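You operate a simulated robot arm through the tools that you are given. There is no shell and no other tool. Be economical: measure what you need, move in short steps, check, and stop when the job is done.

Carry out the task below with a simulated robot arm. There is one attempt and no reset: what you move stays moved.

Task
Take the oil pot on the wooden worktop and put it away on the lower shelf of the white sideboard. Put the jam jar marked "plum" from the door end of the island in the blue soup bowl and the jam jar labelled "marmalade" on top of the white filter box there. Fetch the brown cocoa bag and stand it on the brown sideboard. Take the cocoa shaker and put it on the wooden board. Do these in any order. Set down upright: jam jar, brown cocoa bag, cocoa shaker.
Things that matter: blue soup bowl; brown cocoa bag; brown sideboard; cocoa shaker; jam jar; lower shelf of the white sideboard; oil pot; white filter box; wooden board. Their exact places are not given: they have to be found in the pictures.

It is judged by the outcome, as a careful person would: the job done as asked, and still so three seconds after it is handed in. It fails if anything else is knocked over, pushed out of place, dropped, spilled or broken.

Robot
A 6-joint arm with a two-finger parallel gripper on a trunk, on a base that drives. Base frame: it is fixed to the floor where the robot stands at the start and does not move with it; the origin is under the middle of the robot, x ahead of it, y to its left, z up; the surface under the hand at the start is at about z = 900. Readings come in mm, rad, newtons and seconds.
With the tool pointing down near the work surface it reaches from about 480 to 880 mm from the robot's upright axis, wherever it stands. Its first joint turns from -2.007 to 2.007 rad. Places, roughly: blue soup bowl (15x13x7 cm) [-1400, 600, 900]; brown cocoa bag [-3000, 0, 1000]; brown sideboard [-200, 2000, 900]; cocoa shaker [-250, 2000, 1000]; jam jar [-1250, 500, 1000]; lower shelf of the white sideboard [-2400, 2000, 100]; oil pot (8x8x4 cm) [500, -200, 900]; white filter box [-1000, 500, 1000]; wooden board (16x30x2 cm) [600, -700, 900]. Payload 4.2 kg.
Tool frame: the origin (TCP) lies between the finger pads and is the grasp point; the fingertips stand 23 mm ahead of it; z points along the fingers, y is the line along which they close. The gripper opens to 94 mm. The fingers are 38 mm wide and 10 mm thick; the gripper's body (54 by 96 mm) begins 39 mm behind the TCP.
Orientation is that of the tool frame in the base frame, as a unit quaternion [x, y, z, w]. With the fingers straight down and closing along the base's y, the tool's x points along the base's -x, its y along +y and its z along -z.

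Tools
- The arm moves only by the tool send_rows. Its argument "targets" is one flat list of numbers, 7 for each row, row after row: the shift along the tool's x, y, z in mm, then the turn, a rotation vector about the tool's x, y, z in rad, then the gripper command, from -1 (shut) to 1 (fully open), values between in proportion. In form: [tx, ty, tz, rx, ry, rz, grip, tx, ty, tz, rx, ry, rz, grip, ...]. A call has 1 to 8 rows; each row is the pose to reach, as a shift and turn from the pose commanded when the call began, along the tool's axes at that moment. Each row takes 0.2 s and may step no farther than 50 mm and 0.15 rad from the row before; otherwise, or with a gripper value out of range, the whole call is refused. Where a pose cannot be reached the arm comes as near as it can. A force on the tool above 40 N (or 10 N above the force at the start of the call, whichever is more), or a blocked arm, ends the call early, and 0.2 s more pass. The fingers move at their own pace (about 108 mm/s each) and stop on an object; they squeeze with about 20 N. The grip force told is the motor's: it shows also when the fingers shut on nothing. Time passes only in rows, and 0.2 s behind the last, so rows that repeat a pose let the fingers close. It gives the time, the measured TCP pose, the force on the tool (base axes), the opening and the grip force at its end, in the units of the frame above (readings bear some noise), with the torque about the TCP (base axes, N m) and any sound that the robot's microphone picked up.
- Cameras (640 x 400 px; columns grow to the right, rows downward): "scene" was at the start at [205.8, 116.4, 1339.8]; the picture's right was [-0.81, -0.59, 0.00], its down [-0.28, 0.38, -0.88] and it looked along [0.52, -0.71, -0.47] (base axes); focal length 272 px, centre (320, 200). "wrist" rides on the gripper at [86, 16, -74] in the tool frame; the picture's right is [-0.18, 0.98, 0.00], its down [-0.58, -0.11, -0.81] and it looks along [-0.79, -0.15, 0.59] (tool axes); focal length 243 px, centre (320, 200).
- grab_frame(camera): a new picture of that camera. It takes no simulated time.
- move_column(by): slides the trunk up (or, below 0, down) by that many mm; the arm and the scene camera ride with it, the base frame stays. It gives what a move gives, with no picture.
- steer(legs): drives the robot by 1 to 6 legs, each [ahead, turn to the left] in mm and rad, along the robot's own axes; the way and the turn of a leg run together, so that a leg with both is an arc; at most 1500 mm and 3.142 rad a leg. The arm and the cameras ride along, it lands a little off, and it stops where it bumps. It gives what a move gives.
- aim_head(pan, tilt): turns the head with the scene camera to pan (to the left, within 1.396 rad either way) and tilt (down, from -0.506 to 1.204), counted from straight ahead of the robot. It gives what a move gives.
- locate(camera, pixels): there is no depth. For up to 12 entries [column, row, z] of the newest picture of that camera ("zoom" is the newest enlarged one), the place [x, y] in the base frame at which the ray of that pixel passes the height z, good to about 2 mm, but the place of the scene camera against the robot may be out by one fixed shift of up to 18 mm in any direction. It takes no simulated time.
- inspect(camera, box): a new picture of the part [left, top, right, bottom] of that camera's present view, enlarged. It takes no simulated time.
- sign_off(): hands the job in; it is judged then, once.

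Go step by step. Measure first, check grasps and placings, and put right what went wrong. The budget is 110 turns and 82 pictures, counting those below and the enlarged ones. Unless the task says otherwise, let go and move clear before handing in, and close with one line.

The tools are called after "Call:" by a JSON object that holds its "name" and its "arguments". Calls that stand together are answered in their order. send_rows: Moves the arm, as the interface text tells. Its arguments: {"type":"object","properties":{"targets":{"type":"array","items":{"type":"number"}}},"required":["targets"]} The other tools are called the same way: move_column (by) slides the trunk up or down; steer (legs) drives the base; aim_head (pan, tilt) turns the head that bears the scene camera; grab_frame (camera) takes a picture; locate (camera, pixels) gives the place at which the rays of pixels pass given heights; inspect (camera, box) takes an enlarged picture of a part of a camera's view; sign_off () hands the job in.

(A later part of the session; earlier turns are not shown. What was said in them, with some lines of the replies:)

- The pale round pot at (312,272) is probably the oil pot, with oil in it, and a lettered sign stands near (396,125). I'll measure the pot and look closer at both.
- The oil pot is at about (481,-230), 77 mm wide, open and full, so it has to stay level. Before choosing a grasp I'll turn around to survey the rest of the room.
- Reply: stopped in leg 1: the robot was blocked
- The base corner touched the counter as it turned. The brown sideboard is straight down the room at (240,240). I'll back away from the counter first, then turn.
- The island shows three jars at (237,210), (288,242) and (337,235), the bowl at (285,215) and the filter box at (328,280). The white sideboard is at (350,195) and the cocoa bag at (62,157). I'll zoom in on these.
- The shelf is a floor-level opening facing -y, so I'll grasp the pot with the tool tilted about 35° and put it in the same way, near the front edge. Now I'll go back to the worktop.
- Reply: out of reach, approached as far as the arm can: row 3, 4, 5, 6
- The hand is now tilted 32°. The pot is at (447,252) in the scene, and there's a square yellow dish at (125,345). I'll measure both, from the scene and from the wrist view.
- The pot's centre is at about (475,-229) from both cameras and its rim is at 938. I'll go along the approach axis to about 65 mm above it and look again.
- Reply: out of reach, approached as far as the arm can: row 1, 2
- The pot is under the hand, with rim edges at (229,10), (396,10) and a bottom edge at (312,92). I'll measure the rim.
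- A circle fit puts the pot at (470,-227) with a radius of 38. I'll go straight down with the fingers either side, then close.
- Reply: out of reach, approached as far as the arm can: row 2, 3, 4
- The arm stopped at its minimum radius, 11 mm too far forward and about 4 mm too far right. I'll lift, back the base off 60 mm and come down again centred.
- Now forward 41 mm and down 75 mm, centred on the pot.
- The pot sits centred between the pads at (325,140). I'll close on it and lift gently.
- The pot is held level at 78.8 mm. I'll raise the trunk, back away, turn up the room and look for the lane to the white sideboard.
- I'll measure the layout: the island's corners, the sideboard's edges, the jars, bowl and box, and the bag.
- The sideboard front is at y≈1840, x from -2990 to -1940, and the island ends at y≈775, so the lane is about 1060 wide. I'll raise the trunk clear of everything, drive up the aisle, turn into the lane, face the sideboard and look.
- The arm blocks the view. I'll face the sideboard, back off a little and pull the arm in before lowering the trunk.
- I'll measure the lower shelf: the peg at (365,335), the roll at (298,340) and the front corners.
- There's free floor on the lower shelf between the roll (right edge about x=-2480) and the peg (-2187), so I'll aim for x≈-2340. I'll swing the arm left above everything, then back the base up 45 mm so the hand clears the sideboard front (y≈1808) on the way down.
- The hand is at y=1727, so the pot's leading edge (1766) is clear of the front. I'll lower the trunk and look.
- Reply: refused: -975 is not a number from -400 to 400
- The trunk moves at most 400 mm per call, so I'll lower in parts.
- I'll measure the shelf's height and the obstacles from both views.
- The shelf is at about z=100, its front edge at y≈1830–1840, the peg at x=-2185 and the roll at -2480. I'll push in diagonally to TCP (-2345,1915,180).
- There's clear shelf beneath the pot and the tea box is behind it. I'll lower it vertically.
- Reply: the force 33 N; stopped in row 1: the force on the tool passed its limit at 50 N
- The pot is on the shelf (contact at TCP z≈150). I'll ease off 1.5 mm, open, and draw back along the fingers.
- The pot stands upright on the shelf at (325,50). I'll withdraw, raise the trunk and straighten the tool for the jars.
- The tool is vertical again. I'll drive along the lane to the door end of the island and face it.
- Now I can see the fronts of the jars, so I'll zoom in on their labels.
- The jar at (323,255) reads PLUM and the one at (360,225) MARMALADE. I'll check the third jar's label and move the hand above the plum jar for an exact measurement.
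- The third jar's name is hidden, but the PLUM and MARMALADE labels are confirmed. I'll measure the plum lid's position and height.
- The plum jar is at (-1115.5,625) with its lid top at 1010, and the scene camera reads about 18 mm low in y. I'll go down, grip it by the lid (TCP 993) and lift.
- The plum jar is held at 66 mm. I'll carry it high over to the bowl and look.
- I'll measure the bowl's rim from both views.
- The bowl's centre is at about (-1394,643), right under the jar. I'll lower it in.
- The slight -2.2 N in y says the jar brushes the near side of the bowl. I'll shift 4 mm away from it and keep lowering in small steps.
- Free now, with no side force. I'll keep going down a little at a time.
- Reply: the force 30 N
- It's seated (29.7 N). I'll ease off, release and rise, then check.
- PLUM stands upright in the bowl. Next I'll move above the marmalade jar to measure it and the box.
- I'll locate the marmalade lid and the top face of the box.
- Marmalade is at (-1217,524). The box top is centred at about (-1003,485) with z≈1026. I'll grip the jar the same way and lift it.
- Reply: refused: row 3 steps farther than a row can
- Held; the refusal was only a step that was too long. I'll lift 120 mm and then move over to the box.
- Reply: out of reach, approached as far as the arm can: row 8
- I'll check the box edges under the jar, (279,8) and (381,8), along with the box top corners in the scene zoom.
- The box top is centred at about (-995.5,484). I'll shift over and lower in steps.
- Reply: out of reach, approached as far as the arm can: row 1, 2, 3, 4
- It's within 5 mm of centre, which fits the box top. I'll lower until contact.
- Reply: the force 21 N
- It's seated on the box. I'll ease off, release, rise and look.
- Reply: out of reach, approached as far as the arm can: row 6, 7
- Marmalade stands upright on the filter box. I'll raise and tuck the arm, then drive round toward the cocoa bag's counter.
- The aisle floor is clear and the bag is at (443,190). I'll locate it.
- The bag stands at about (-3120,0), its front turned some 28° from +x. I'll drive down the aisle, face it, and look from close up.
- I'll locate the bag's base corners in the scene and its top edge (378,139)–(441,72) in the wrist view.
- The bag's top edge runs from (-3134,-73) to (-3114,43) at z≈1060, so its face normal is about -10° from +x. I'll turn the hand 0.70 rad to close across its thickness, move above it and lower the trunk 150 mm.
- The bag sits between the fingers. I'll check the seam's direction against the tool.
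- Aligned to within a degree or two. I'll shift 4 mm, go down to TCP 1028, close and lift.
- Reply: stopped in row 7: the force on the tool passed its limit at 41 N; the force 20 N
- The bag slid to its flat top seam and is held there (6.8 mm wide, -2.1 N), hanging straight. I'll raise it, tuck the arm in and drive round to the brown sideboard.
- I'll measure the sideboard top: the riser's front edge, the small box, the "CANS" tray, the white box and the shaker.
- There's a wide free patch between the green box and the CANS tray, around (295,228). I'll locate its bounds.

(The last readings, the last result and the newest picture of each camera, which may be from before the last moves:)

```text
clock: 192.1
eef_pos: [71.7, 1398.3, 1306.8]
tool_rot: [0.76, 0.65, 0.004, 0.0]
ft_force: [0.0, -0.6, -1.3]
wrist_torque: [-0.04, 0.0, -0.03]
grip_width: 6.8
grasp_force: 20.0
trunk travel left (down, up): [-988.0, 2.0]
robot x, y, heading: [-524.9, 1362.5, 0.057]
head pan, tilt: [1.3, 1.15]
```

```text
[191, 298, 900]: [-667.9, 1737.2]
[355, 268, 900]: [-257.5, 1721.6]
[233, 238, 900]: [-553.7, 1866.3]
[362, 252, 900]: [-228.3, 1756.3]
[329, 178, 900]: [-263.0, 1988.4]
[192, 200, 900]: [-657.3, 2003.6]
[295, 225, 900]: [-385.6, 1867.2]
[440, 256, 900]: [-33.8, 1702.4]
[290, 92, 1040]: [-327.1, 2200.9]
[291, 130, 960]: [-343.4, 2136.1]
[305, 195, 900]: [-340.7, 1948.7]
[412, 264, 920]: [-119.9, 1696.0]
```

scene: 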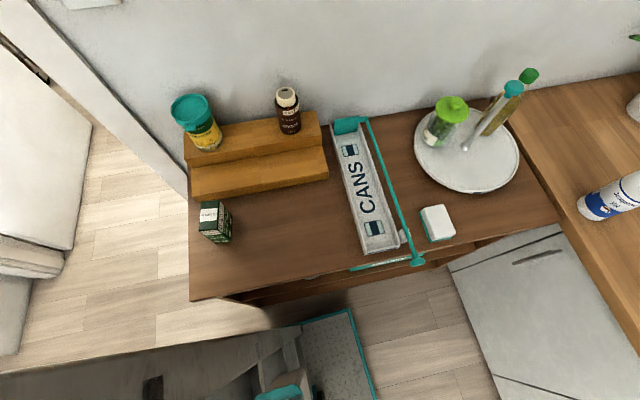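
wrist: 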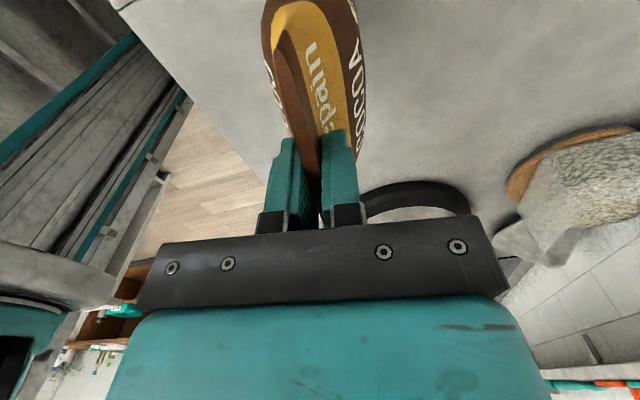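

The sideboard front is at y≈1730 and the riser front at ≈1990, leaving x from -550 to -260 free. I'll aim for about (-440,1850). The robot is too close to turn safely, so I'll back off on an arc first.

Call:
{"name": "steer", "arguments": {"legs": [[-250, 0.6], [0, -0.857], [330, 0], [0, 1.77]]}}

Call:
{"name": "aim_head", "arguments": {"pan": 0.0, "tilt": 0.9}}

Call:
{"name": "grab_frame", "arguments": {"camera": "scene"}}

```text
clock: 202.4
eef_pos: [-428.1, 1801.1, 1306.1]
tool_rot: [0.116, 0.993, 0.002, -0.002]
ft_force: [0.7, 0.4, -2.4]
wrist_torque: [-0.01, 0.02, 0.01]
grip_width: 6.8
grasp_force: 19.9
trunk travel left (down, up): [-988.0, 2.0]
robot x, y, heading: [-433.9, 1203.8, 1.545]
head pan, tilt: [1.3, 1.15]
```

```text
clock: 203.8
eef_pos: [-427.7, 1800.5, 1307.2]
tool_rot: [0.114, 0.993, 0.003, -0.002]
ft_force: [0.7, -0.2, -0.4]
wrist_torque: [0.03, 0.01, 0.0]
grip_width: 6.9
grasp_force: 19.9
trunk travel left (down, up): [-988.0, 2.0]
robot x, y, heading: [-431.9, 1199.7, 1.551]
head pan, tilt: [0.0, 0.901]
```

```text
20 pictures are left
```

scene: 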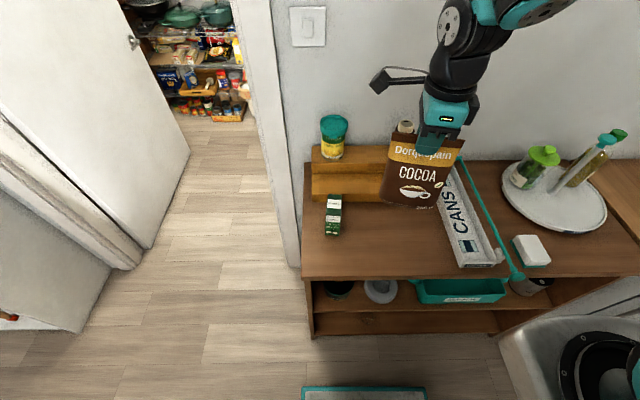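

The bag is over the sideboard. I'll move to (-440,1850), lower the trunk and look at its base.

Call:
{"name": "send_rows", "arguments": {"targets": [11, 23, 0, 0, 0, 0, -1, 23, 45.5, 0, 0, 0, 0, -1]}}

Call:
{"name": "move_column", "arguments": {"by": -215}}

Call:
{"name": "inspect", "arguments": {"camera": "scene", "box": [280, 60, 560, 260]}}

```text
clock: 204.4
eef_pos: [-438.5, 1849.9, 1308.2]
tool_rot: [0.116, 0.993, 0.003, -0.002]
ft_force: [1.2, -0.2, -2.1]
wrist_torque: [0.02, 0.0, 0.02]
grip_width: 6.9
grasp_force: 19.6
trunk travel left (down, up): [-988.0, 2.0]
robot x, y, heading: [-435.2, 1204.3, 1.547]
head pan, tilt: [0.0, 0.901]
```

```text
clock: 206.7
eef_pos: [-438.7, 1850.0, 1093.3]
tool_rot: [0.115, 0.993, 0.003, -0.002]
ft_force: [-0.4, 0.0, -2.7]
wrist_torque: [0.04, -0.01, 0.02]
grip_width: 6.7
grasp_force: 20.1
trunk travel left (down, up): [-773.0, 217.0]
robot x, y, heading: [-430.6, 1202.4, 1.551]
head pan, tilt: [0.0, 0.901]
```

```text
2.00 times, centred on (420, 160) of scene
```

zoom: 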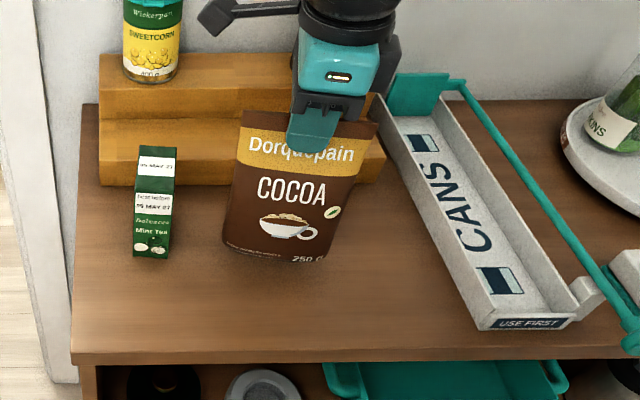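

The bag hangs clear between the tea box and the tray. I'll lower it in steps to contact.

Call:
{"name": "send_rows", "arguments": {"targets": [0, 0, 14, 0, 0, 0, -1, 0, 0, 26, 0, 0, 0, -1, 0, 0, 26, 0, 0, 0, -1]}}

Call:
{"name": "send_rows", "arguments": {"targets": [0, 0, 3, 0, 0, 0, -1, 0, 0, 6, 0, 0, 0, -1]}}

```text
clock: 207.5
eef_pos: [-438.3, 1848.1, 1066.1]
tool_rot: [0.115, 0.993, 0.003, -0.001]
ft_force: [-0.2, 0.3, -1.9]
wrist_torque: [-0.02, -0.02, -0.01]
grip_width: 6.8
grasp_force: 20.0
trunk travel left (down, up): [-773.0, 217.0]
robot x, y, heading: [-435.8, 1201.9, 1.548]
head pan, tilt: [0.0, 0.901]
```

```text
clock: 208.1
eef_pos: [-437.0, 1850.6, 1062.4]
tool_rot: [0.115, 0.993, 0.005, -0.003]
ft_force: [8.0, -3.5, 23.1]
wrist_torque: [-0.46, 0.14, 0.24]
grip_width: 7.2
grasp_force: 19.9
trunk travel left (down, up): [-773.0, 217.0]
robot x, y, heading: [-430.3, 1198.5, 1.546]
head pan, tilt: [0.0, 0.901]
```

It's in contact (23 N, with some side force), so I'll ease off 3 mm and check how it stands before letting go.

Call:
{"name": "send_rows", "arguments": {"targets": [0, 0, -3, 0, 0, 0, -1, 0, 0, -3, 0, 0, 0, -1]}}

Call:
{"name": "inspect", "arguments": {"camera": "scene", "box": [360, 120, 480, 220]}}

```text
clock: 208.7
eef_pos: [-438.6, 1851.4, 1062.6]
tool_rot: [0.115, 0.993, 0.002, -0.001]
ft_force: [0.5, -0.7, 0.3]
wrist_torque: [-0.13, 0.02, 0.02]
grip_width: 6.9
grasp_force: 20.0
trunk travel left (down, up): [-773.0, 217.0]
robot x, y, heading: [-428.6, 1201.4, 1.552]
head pan, tilt: [0.0, 0.901]
```

```text
4.00 times, centred on (420, 170) of scene
```

zoom: 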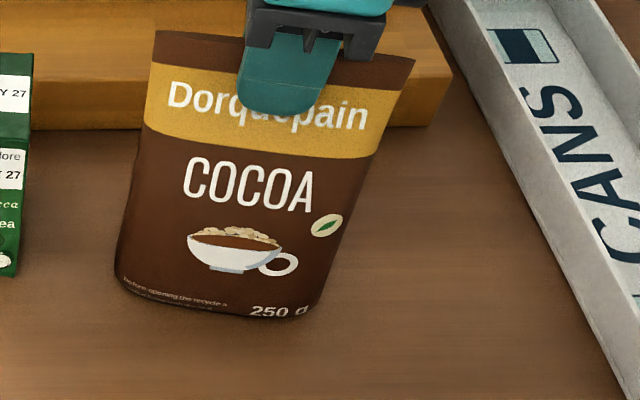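

It rests flat with almost no load. I'll open partly, rise straight up and check it stands.

Call:
{"name": "send_rows", "arguments": {"targets": [0, 0, 0, 0, 0, 0, -0.6, 0, 0, 0, 0, 0, 0, -0.1, 0, 0, 0, 0, 0, 0, 0.1, 0, 0, -20, 0, 0, 0, 0.1, 0, 0, -55, 0, 0, 0, 0.1, 0, 0, -100, 0, 0, 0, 0.3, 0, 0, -140, 0, 0, 0, 1]}}

Call:
{"name": "move_column", "arguments": {"by": 100}}

Call:
{"name": "grab_frame", "arguments": {"camera": "scene"}}

Call:
{"name": "grab_frame", "arguments": {"camera": "wrist"}}

```text
clock: 210.3
eef_pos: [-439.2, 1851.1, 1204.4]
tool_rot: [0.115, 0.993, 0.003, -0.002]
ft_force: [0.4, 0.2, -0.1]
wrist_torque: [0.01, 0.02, 0.0]
grip_width: 93.9
grasp_force: 0.2
trunk travel left (down, up): [-773.0, 217.0]
robot x, y, heading: [-430.8, 1203.2, 1.548]
head pan, tilt: [0.0, 0.901]
```

```text
clock: 211.7
eef_pos: [-438.7, 1849.4, 1304.0]
tool_rot: [0.115, 0.993, 0.003, -0.001]
ft_force: [0.3, -0.6, 0.3]
wrist_torque: [-0.02, -0.01, -0.01]
grip_width: 94.1
grasp_force: 0.1
trunk travel left (down, up): [-873.0, 117.0]
robot x, y, heading: [-429.2, 1203.1, 1.545]
head pan, tilt: [0.0, 0.901]
```

```text
17 pictures are left
```

scene: 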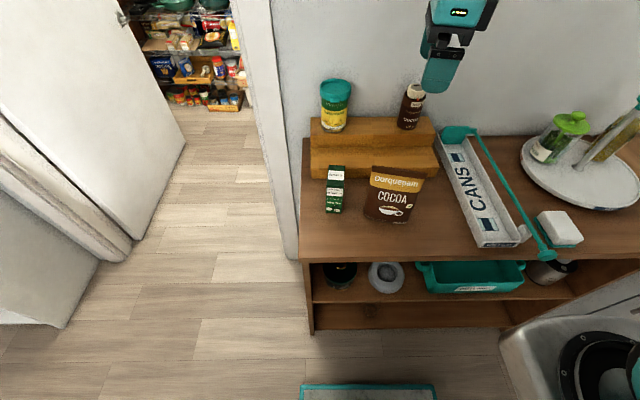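

```text
16 pictures are left
```

wrist: 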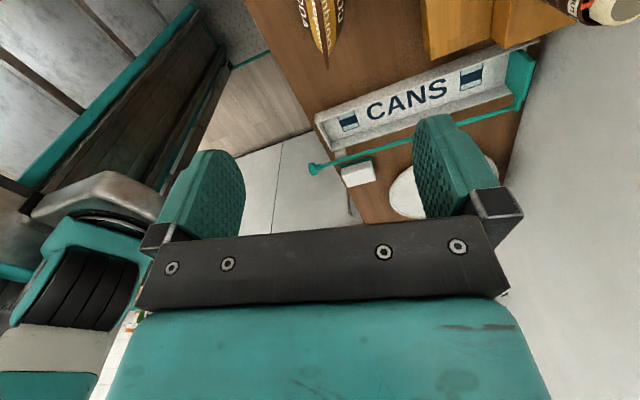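

The bag stands on the sideboard at (393,195). Next is the COCOA shaker at (411,105) on the riser. I'll turn the hand back to neutral, drive 120 mm closer and move the hand in front of it.

Call:
{"name": "send_rows", "arguments": {"targets": [0, 0, 0, 0, 0, -0.148, 1, 0, 0, 0, 0, 0, -0.296, 1, 0, 0, 0, 0, 0, -0.444, 1, 0, 0, 0, 0, 0, -0.592, 1, 0, 0, 0, 0, 0, -0.74, 1, 0, 0, 0, 0, 0, -0.888, 1, 0, 0, 0, 0, 0, -1.036, 1, 0, 0, 0, 0, 0, -1.184, 1]}}

Call:
{"name": "send_rows", "arguments": {"targets": [0, 0, 0, 0, 0, -0.148, 1, 0, 0, 0, 0, 0, -0.296, 1, 0, 0, 0, 0, 0, -0.444, 1, 0, 0, 0, 0, 0, -0.6, 1]}}

Call:
{"name": "steer", "arguments": {"legs": [[120, 0]]}}

```text
clock: 213.5
eef_pos: [-438.3, 1850.8, 1303.9]
tool_rot: [-0.461, 0.887, 0.003, 0.0]
ft_force: [-0.4, 0.2, 0.2]
wrist_torque: [0.01, 0.01, 0.0]
grip_width: 94.1
grasp_force: 0.0
trunk travel left (down, up): [-873.0, 117.0]
robot x, y, heading: [-432.8, 1203.2, 1.543]
head pan, tilt: [0.0, 0.901]
```

```text
refused: row 4 steps farther than a row can; nothing moved
```

```text
clock: 214.7
eef_pos: [-435.6, 1971.7, 1303.0]
tool_rot: [-0.459, 0.888, 0.004, -0.001]
ft_force: [0.1, -0.2, 0.0]
wrist_torque: [-0.01, 0.03, -0.01]
grip_width: 94.2
grasp_force: 0.0
trunk travel left (down, up): [-873.0, 117.0]
robot x, y, heading: [-429.4, 1319.7, 1.55]
head pan, tilt: [0.0, 0.901]
```

The drive went through. I'll finish the hand turn and move to about (-345,2020).

Call:
{"name": "send_rows", "arguments": {"targets": [-23, -11, 0, 0, 0, -0.12, 1, -46, -22, 0, 0, 0, -0.24, 1, -70, -33, 0, 0, 0, -0.36, 1, -93, -44, 0, 0, 0, -0.48, 1, -93, -44, 0, 0, 0, -0.6, 1]}}

Call:
{"name": "grab_frame", "arguments": {"camera": "wrist"}}

Call:
{"name": "grab_frame", "arguments": {"camera": "scene"}}

```text
clock: 215.9
eef_pos: [-344.3, 2020.4, 1302.9]
tool_rot: [-0.701, 0.713, 0.005, 0.001]
ft_force: [-0.5, -0.6, -0.6]
wrist_torque: [0.02, -0.01, -0.01]
grip_width: 94.1
grasp_force: 0.1
trunk travel left (down, up): [-873.0, 117.0]
robot x, y, heading: [-427.2, 1318.7, 1.549]
head pan, tilt: [0.0, 0.901]
```

```text
15 pictures are left
```

wrist: 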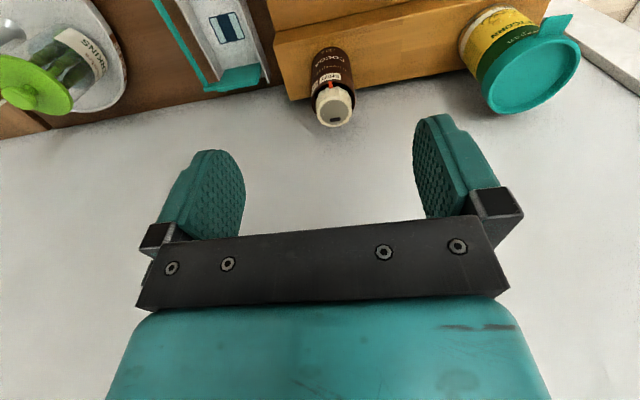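

```text
14 pictures are left
```

scene: 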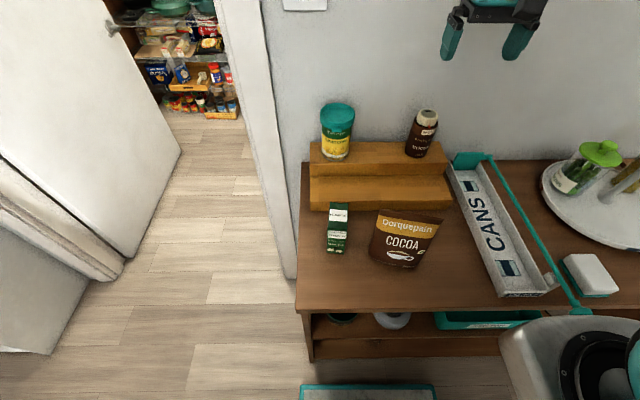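

I'll triangulate the shaker's lid (scene (428,116), wrist (334,107)) and base at several heights.

Call:
{"name": "locate", "arguments": {"camera": "wrist", "pixels": [[334, 107, 1040], [334, 107, 1060], [334, 107, 1080], [330, 48, 960], [330, 48, 980], [309, 75, 1000], [354, 72, 1000]]}}

Call:
{"name": "locate", "arguments": {"camera": "scene", "pixels": [[428, 114, 1040], [428, 114, 1060], [428, 114, 1080], [415, 156, 960], [415, 156, 980]]}}

```text
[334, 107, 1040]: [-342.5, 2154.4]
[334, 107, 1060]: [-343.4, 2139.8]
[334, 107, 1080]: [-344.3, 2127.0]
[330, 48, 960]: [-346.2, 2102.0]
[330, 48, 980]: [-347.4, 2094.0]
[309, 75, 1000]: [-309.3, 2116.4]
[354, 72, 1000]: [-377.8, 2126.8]
```

```text
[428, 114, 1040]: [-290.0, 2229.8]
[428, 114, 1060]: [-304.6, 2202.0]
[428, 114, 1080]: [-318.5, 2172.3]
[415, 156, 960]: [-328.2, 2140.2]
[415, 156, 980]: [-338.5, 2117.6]
```

The lid comes out at about (-345,2108) with z≈1110, and the base at ≈988. I'll move above it for a closer check.

Call:
{"name": "send_rows", "arguments": {"targets": [-40, 0, 0, 0, 0, 0, 1, -80, 0, 0, 0, 0, 0, 1, -87, 0, 0, 0, 0, 0, 1]}}

Call:
{"name": "move_column", "arguments": {"by": -90}}

Call:
{"name": "grab_frame", "arguments": {"camera": "wrist"}}

```text
clock: 216.7
eef_pos: [-344.8, 2107.3, 1303.3]
tool_rot: [-0.701, 0.713, 0.002, 0.0]
ft_force: [0.6, 0.3, 0.2]
wrist_torque: [0.03, 0.01, 0.0]
grip_width: 93.7
grasp_force: 0.0
trunk travel left (down, up): [-873.0, 117.0]
robot x, y, heading: [-430.3, 1321.7, 1.546]
head pan, tilt: [0.0, 0.901]
```

```text
clock: 217.9
eef_pos: [-345.8, 2108.7, 1214.1]
tool_rot: [-0.701, 0.713, 0.003, 0.001]
ft_force: [0.4, 0.1, 0.4]
wrist_torque: [-0.01, -0.01, 0.01]
grip_width: 94.0
grasp_force: 0.0
trunk travel left (down, up): [-783.0, 207.0]
robot x, y, heading: [-426.8, 1325.6, 1.549]
head pan, tilt: [0.0, 0.901]
```

```text
13 pictures are left
```

wrist: 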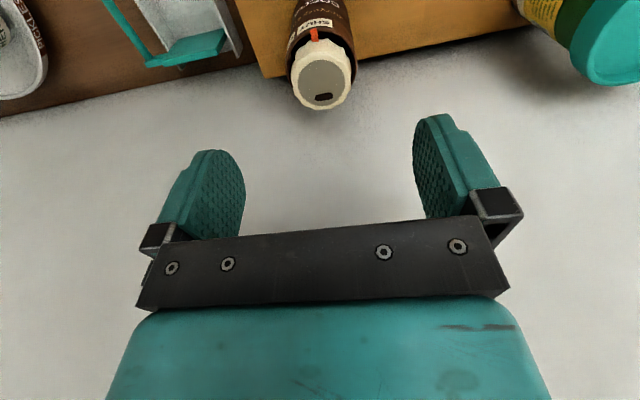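

The lid centre is now at (324,80). I'll cross it with the earlier ray to get its height.

Call:
{"name": "locate", "arguments": {"camera": "wrist", "pixels": [[324, 80, 1120], [324, 80, 1100], [324, 80, 1080], [324, 80, 1060], [292, 72, 1090], [356, 68, 1090]]}}

```text
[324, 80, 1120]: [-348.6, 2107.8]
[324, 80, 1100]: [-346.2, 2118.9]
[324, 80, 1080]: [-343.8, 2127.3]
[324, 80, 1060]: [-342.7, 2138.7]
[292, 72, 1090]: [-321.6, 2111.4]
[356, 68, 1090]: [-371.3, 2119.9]
```

Both cameras agree on the lid at about (-347,2113), z≈1110. I'll go down to TCP 1096 and check before closing.

Call:
{"name": "send_rows", "arguments": {"targets": [-4.3, 1.3, 40, 0, 0, 0, 1, -4.3, 1.3, 80, 0, 0, 0, 1, -4.3, 1.3, 118, 0, 0, 0, 1]}}

Call:
{"name": "grab_frame", "arguments": {"camera": "wrist"}}

```text
clock: 218.8
eef_pos: [-344.8, 2113.5, 1096.5]
tool_rot: [-0.701, 0.713, 0.004, 0.001]
ft_force: [0.6, -1.2, 1.6]
wrist_torque: [0.0, -0.01, -0.01]
grip_width: 94.1
grasp_force: 0.0
trunk travel left (down, up): [-783.0, 207.0]
robot x, y, heading: [-429.8, 1322.8, 1.545]
head pan, tilt: [0.0, 0.901]
```

```text
12 pictures are left
```

wrist: 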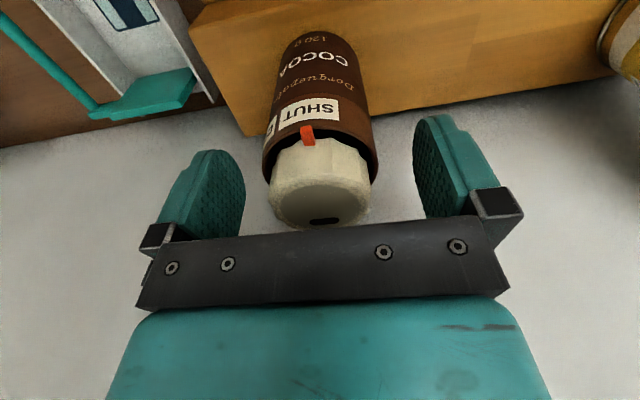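

The lid is centred at (320,205), just above TCP level, and the shutter is on the near side. I'll go down 18 mm more so the pads grip the body's shoulder, then close and lift.

Call:
{"name": "send_rows", "arguments": {"targets": [0, 0, 10, 0, 0, 0, 1, 0, 0, 19, 0, 0, 0, 1, 0, 0, 19, 0, 0, 0, -1, 0, 0, 19, 0, 0, 0, -1, 0, 0, 19, 0, 0, 0, -1, 0, 0, 10, 0, 0, 0, -1, 0, 0, -30, 0, 0, 0, -1, 0, 0, -75, 0, 0, 0, -1]}}

Call:
{"name": "grab_frame", "arguments": {"camera": "wrist"}}

```text
clock: 220.6
eef_pos: [-346.7, 2115.1, 1169.8]
tool_rot: [-0.701, 0.713, 0.004, 0.001]
ft_force: [-0.2, -0.5, -1.7]
wrist_torque: [-0.03, 0.02, 0.01]
grip_width: 57.4
grasp_force: 20.5
trunk travel left (down, up): [-783.0, 207.0]
robot x, y, heading: [-429.5, 1320.3, 1.548]
head pan, tilt: [0.0, 0.901]
```

```text
11 pictures are left
```

wrist: 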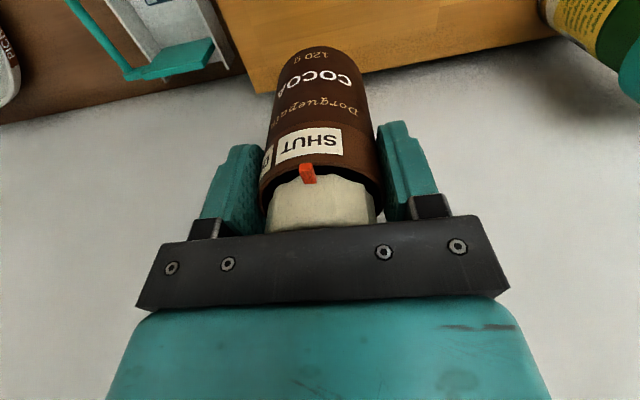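

The shaker is held at 57.4 mm. I'll raise it, tuck the arm in, back off and drive down the aisle to the wooden board.

Call:
{"name": "move_column", "arguments": {"by": 135}}

Call:
{"name": "send_rows", "arguments": {"targets": [45, 0, 0, 0, 0, 0, -1, 90, 0, 0, 0, 0, 0, -1, 135, 0, 0, 0, 0, 0, -1, 180, 0, 0, 0, 0, 0, -1]}}

Call:
{"name": "steer", "arguments": {"legs": [[-130, 0], [0, -3.05], [1500, 0], [330, 0], [0, 1.5]]}}

Call:
{"name": "aim_head", "arguments": {"pan": 0.0, "tilt": 0.7}}

Call:
{"name": "grab_frame", "arguments": {"camera": "scene"}}

```text
clock: 222.2
eef_pos: [-346.1, 2114.1, 1305.2]
tool_rot: [-0.701, 0.713, 0.003, 0.0]
ft_force: [-0.5, -0.7, -0.6]
wrist_torque: [-0.02, 0.0, 0.03]
grip_width: 57.2
grasp_force: 19.6
trunk travel left (down, up): [-918.0, 72.0]
robot x, y, heading: [-429.6, 1320.8, 1.546]
head pan, tilt: [0.0, 0.901]
```

```text
clock: 223.2
eef_pos: [-349.7, 1933.0, 1302.2]
tool_rot: [-0.7, 0.714, 0.003, 0.001]
ft_force: [0.0, 0.9, -1.4]
wrist_torque: [-0.09, 0.0, -0.02]
grip_width: 57.5
grasp_force: 20.3
trunk travel left (down, up): [-918.0, 72.0]
robot x, y, heading: [-427.0, 1320.9, 1.547]
head pan, tilt: [0.0, 0.901]
```

```text
clock: 243.9
eef_pos: [388.6, -699.7, 1303.6]
tool_rot: [0.001, 1.0, 0.002, 0.003]
ft_force: [-0.7, -0.6, -2.3]
wrist_torque: [-0.04, 0.02, -0.01]
grip_width: 57.2
grasp_force: 20.2
trunk travel left (down, up): [-918.0, 72.0]
robot x, y, heading: [-221.9, -628.2, -0.001]
head pan, tilt: [0.0, 0.901]
```

```text
clock: 244.6
eef_pos: [389.6, -698.9, 1303.1]
tool_rot: [0.0, 1.0, 0.002, 0.003]
ft_force: [-0.1, -0.4, -0.8]
wrist_torque: [-0.01, 0.0, -0.02]
grip_width: 57.3
grasp_force: 20.0
trunk travel left (down, up): [-918.0, 72.0]
robot x, y, heading: [-226.8, -628.2, -0.01]
head pan, tilt: [0.0, 0.7]
```

```text
10 pictures are left
```

scene: 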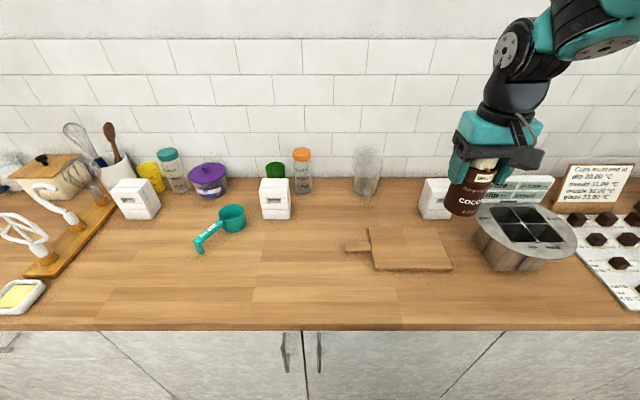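

The wooden board lies at about (408,248), with its handle at (357,246). I'll locate its corners.

Call:
{"name": "locate", "arguments": {"camera": "scene", "pixels": [[374, 268, 915], [452, 270, 915], [368, 229, 915], [438, 228, 915], [408, 249, 915], [476, 270, 915], [474, 226, 960], [346, 247, 915]]}}

Call:
{"name": "inspect", "arguments": {"camera": "scene", "box": [340, 160, 580, 290]}}

```text
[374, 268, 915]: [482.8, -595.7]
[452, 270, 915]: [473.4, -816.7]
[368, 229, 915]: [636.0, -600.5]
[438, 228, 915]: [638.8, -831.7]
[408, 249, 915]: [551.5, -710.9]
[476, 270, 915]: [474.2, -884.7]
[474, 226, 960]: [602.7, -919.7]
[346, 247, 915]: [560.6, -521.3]
```

```text
2.67 times, centred on (460, 225) of scene
```

zoom: 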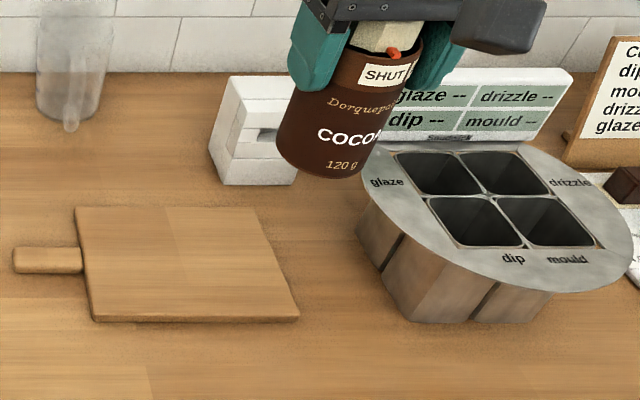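

The blade covers about x 467–622, y -825 to -597. I'll move over (540,-690), lower the trunk and look.

Call:
{"name": "send_rows", "arguments": {"targets": [-38, 2, 0, 0, 0, 0, -1, -76, 4, 0, 0, 0, 0, -1, -114, 7, 0, 0, 0, 0, -1, -150, 9, 0, 0, 0, 0, -1]}}

Call:
{"name": "move_column", "arguments": {"by": -240}}

Call:
{"name": "grab_frame", "arguments": {"camera": "wrist"}}

Call:
{"name": "grab_frame", "arguments": {"camera": "scene"}}

```text
clock: 245.6
eef_pos: [538.4, -689.0, 1303.2]
tool_rot: [0.002, 1.0, 0.001, 0.004]
ft_force: [0.8, 0.5, -1.1]
wrist_torque: [0.0, -0.05, -0.01]
grip_width: 57.3
grasp_force: 20.3
trunk travel left (down, up): [-918.0, 72.0]
robot x, y, heading: [-227.8, -628.7, -0.011]
head pan, tilt: [0.0, 0.7]
```

```text
clock: 248.1
eef_pos: [539.3, -691.3, 1063.1]
tool_rot: [0.002, 1.0, 0.001, 0.003]
ft_force: [0.5, -0.2, -1.1]
wrist_torque: [0.01, 0.0, -0.02]
grip_width: 57.3
grasp_force: 20.3
trunk travel left (down, up): [-678.0, 312.0]
robot x, y, heading: [-221.3, -627.7, -0.008]
head pan, tilt: [0.0, 0.7]
```

```text
8 pictures are left
```

wrist: 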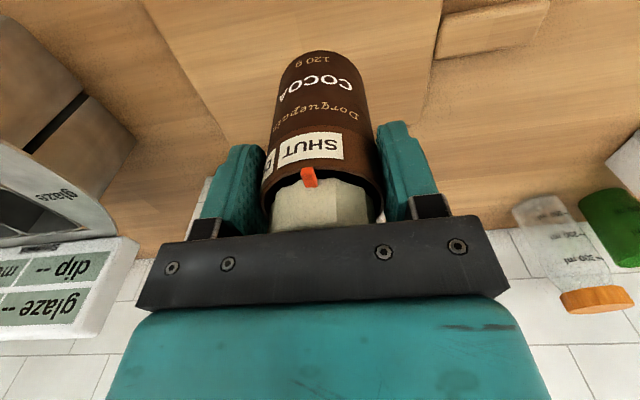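

```text
7 pictures are left
```

scene: 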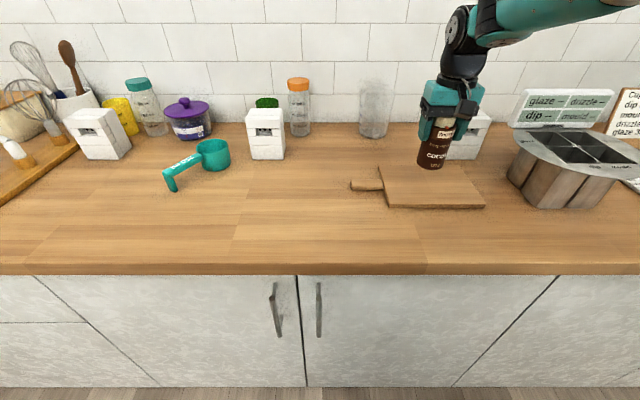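

It's centred over the blade. I'll lower 36 mm and then use small steps.

Call:
{"name": "send_rows", "arguments": {"targets": [0, 0, 18, 0, 0, 0, -1, 0, 0, 36, 0, 0, 0, -1, 0, 0, 36, 0, 0, 0, -1]}}

Call:
{"name": "send_rows", "arguments": {"targets": [0, 0, 2, 0, 0, 0, -1, 0, 0, 5, 0, 0, 0, -1]}}

Call:
{"name": "send_rows", "arguments": {"targets": [0, 0, 2, 0, 0, 0, -1, 0, 0, 4, 0, 0, 0, -1]}}

```text
clock: 248.9
eef_pos: [537.9, -689.5, 1028.2]
tool_rot: [0.001, 1.0, 0.002, 0.004]
ft_force: [-0.1, -0.2, -0.8]
wrist_torque: [0.0, 0.0, -0.01]
grip_width: 57.2
grasp_force: 20.0
trunk travel left (down, up): [-678.0, 312.0]
robot x, y, heading: [-221.9, -630.7, -0.01]
head pan, tilt: [0.0, 0.7]
```

```text
clock: 249.5
eef_pos: [539.2, -690.5, 1021.7]
tool_rot: [0.001, 1.0, 0.002, 0.002]
ft_force: [-0.5, -0.4, -1.4]
wrist_torque: [0.01, 0.02, -0.02]
grip_width: 57.4
grasp_force: 20.1
trunk travel left (down, up): [-678.0, 312.0]
robot x, y, heading: [-222.3, -627.6, -0.007]
head pan, tilt: [0.0, 0.7]
```

```text
clock: 250.1
eef_pos: [539.2, -691.6, 1018.6]
tool_rot: [0.002, 1.0, 0.002, 0.003]
ft_force: [1.1, 0.2, -2.2]
wrist_torque: [0.02, 0.03, -0.01]
grip_width: 57.2
grasp_force: 20.0
trunk travel left (down, up): [-678.0, 312.0]
robot x, y, heading: [-223.4, -633.0, -0.011]
head pan, tilt: [0.0, 0.7]
```

No contact yet, so I'll keep going in small steps.

Call:
{"name": "send_rows", "arguments": {"targets": [0, 0, 2, 0, 0, 0, -1, 0, 0, 4, 0, 0, 0, -1]}}

Call:
{"name": "send_rows", "arguments": {"targets": [0, 0, 1.5, 0, 0, 0, -1, 0, 0, 3, 0, 0, 0, -1]}}

Call:
{"name": "inspect", "arguments": {"camera": "scene", "box": [370, 80, 510, 220]}}

```text
clock: 250.7
eef_pos: [538.4, -689.8, 1014.3]
tool_rot: [0.002, 1.0, 0.001, 0.003]
ft_force: [1.2, 0.6, -2.7]
wrist_torque: [-0.04, 0.01, -0.04]
grip_width: 57.1
grasp_force: 20.0
trunk travel left (down, up): [-678.0, 312.0]
robot x, y, heading: [-218.2, -627.8, -0.01]
head pan, tilt: [0.0, 0.7]
```

```text
clock: 251.3
eef_pos: [538.0, -690.0, 1010.5]
tool_rot: [0.001, 1.0, 0.002, 0.002]
ft_force: [0.2, 0.5, -1.1]
wrist_torque: [0.0, 0.02, -0.01]
grip_width: 57.2
grasp_force: 20.2
trunk travel left (down, up): [-678.0, 312.0]
robot x, y, heading: [-225.0, -628.7, -0.005]
head pan, tilt: [0.0, 0.7]
```

```text
2.86 times, centred on (440, 150) of scene
```

zoom: 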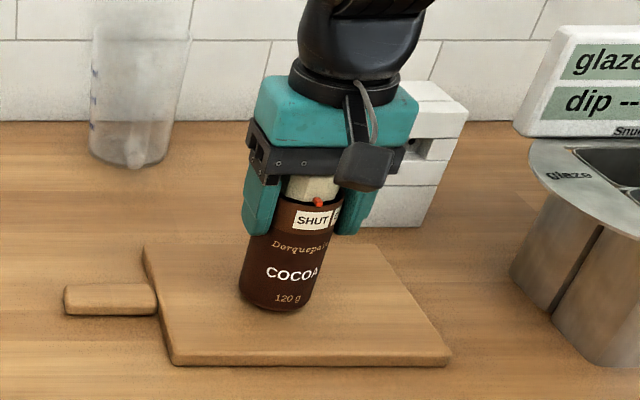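

It's nearly on the board, so I'll take finer steps.

Call:
{"name": "send_rows", "arguments": {"targets": [0, 0, 1.5, 0, 0, 0, -1, 0, 0, 3, 0, 0, 0, -1]}}

Call:
{"name": "send_rows", "arguments": {"targets": [0, 0, 1.5, 0, 0, 0, -1, 0, 0, 3, 0, 0, 0, -1]}}

Call:
{"name": "send_rows", "arguments": {"targets": [0, 0, 1.5, 0, 0, 0, -1, 0, 0, 2.5, 0, 0, 0, -1]}}

```text
clock: 251.9
eef_pos: [538.6, -690.2, 1007.9]
tool_rot: [0.002, 1.0, 0.002, 0.003]
ft_force: [-0.3, 1.1, -0.8]
wrist_torque: [0.03, -0.02, -0.02]
grip_width: 57.4
grasp_force: 20.4
trunk travel left (down, up): [-678.0, 312.0]
robot x, y, heading: [-220.8, -627.1, -0.008]
head pan, tilt: [0.0, 0.7]
```

```text
clock: 252.5
eef_pos: [540.3, -689.9, 1004.4]
tool_rot: [0.002, 1.0, 0.002, 0.003]
ft_force: [-0.3, 0.1, -2.0]
wrist_torque: [0.01, -0.01, 0.03]
grip_width: 57.4
grasp_force: 20.0
trunk travel left (down, up): [-678.0, 312.0]
robot x, y, heading: [-220.6, -630.3, -0.013]
head pan, tilt: [0.0, 0.7]
```

```text
clock: 253.1
eef_pos: [539.7, -690.7, 1003.2]
tool_rot: [0.003, 1.0, 0.002, 0.004]
ft_force: [-2.8, -0.2, 7.1]
wrist_torque: [-0.23, 0.22, -0.15]
grip_width: 57.0
grasp_force: 19.6
trunk travel left (down, up): [-678.0, 312.0]
robot x, y, heading: [-220.5, -626.9, -0.009]
head pan, tilt: [0.0, 0.7]
```

Contact (7 N). I'll release, rise and check.

Call:
{"name": "send_rows", "arguments": {"targets": [0, 0, 0, 0, 0, 0, 0.5, 0, 0, 0, 0, 0, 0, 1, 0, 0, 0, 0, 0, 0, 1, 0, 0, -20, 0, 0, 0, 1, 0, 0, -60, 0, 0, 0, 1, 0, 0, -105, 0, 0, 0, 1, 0, 0, -150, 0, 0, 0, 1]}}

Call:
{"name": "inspect", "arguments": {"camera": "scene", "box": [340, 60, 560, 230]}}

```text
clock: 254.7
eef_pos: [537.6, -690.5, 1151.2]
tool_rot: [0.002, 1.0, 0.001, 0.003]
ft_force: [0.4, 0.0, -0.9]
wrist_torque: [0.03, 0.03, -0.03]
grip_width: 94.2
grasp_force: 0.0
trunk travel left (down, up): [-678.0, 312.0]
robot x, y, heading: [-223.7, -628.0, -0.008]
head pan, tilt: [0.0, 0.7]
```

```text
2.35 times, centred on (450, 145) of scene
```

zoom: 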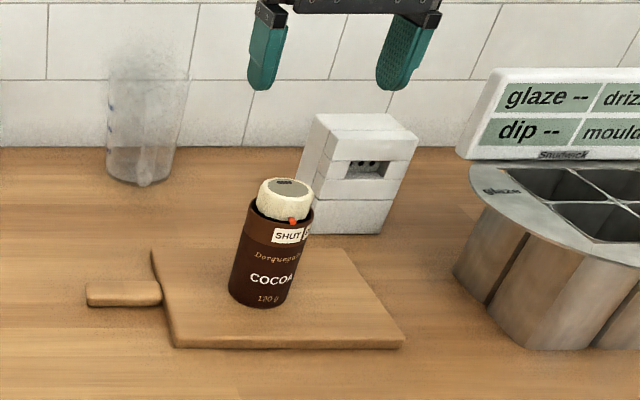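

The cocoa shaker stands upright on the wooden board at (272,245) in the zoom. The pot, both jars and the bag were each checked after release, and the hand is clear, so I'm handing in.

Call:
{"name": "sign_off", "arguments": {}}

```text
The job is handed in.
```

All five items are in place: oil pot on the lower shelf of the white sideboard, plum jar in the blue bowl, marmalade jar on the filter box, cocoa bag on the brown sideboard and cocoa shaker on the wooden board. Each was seen standing upright after I let go.
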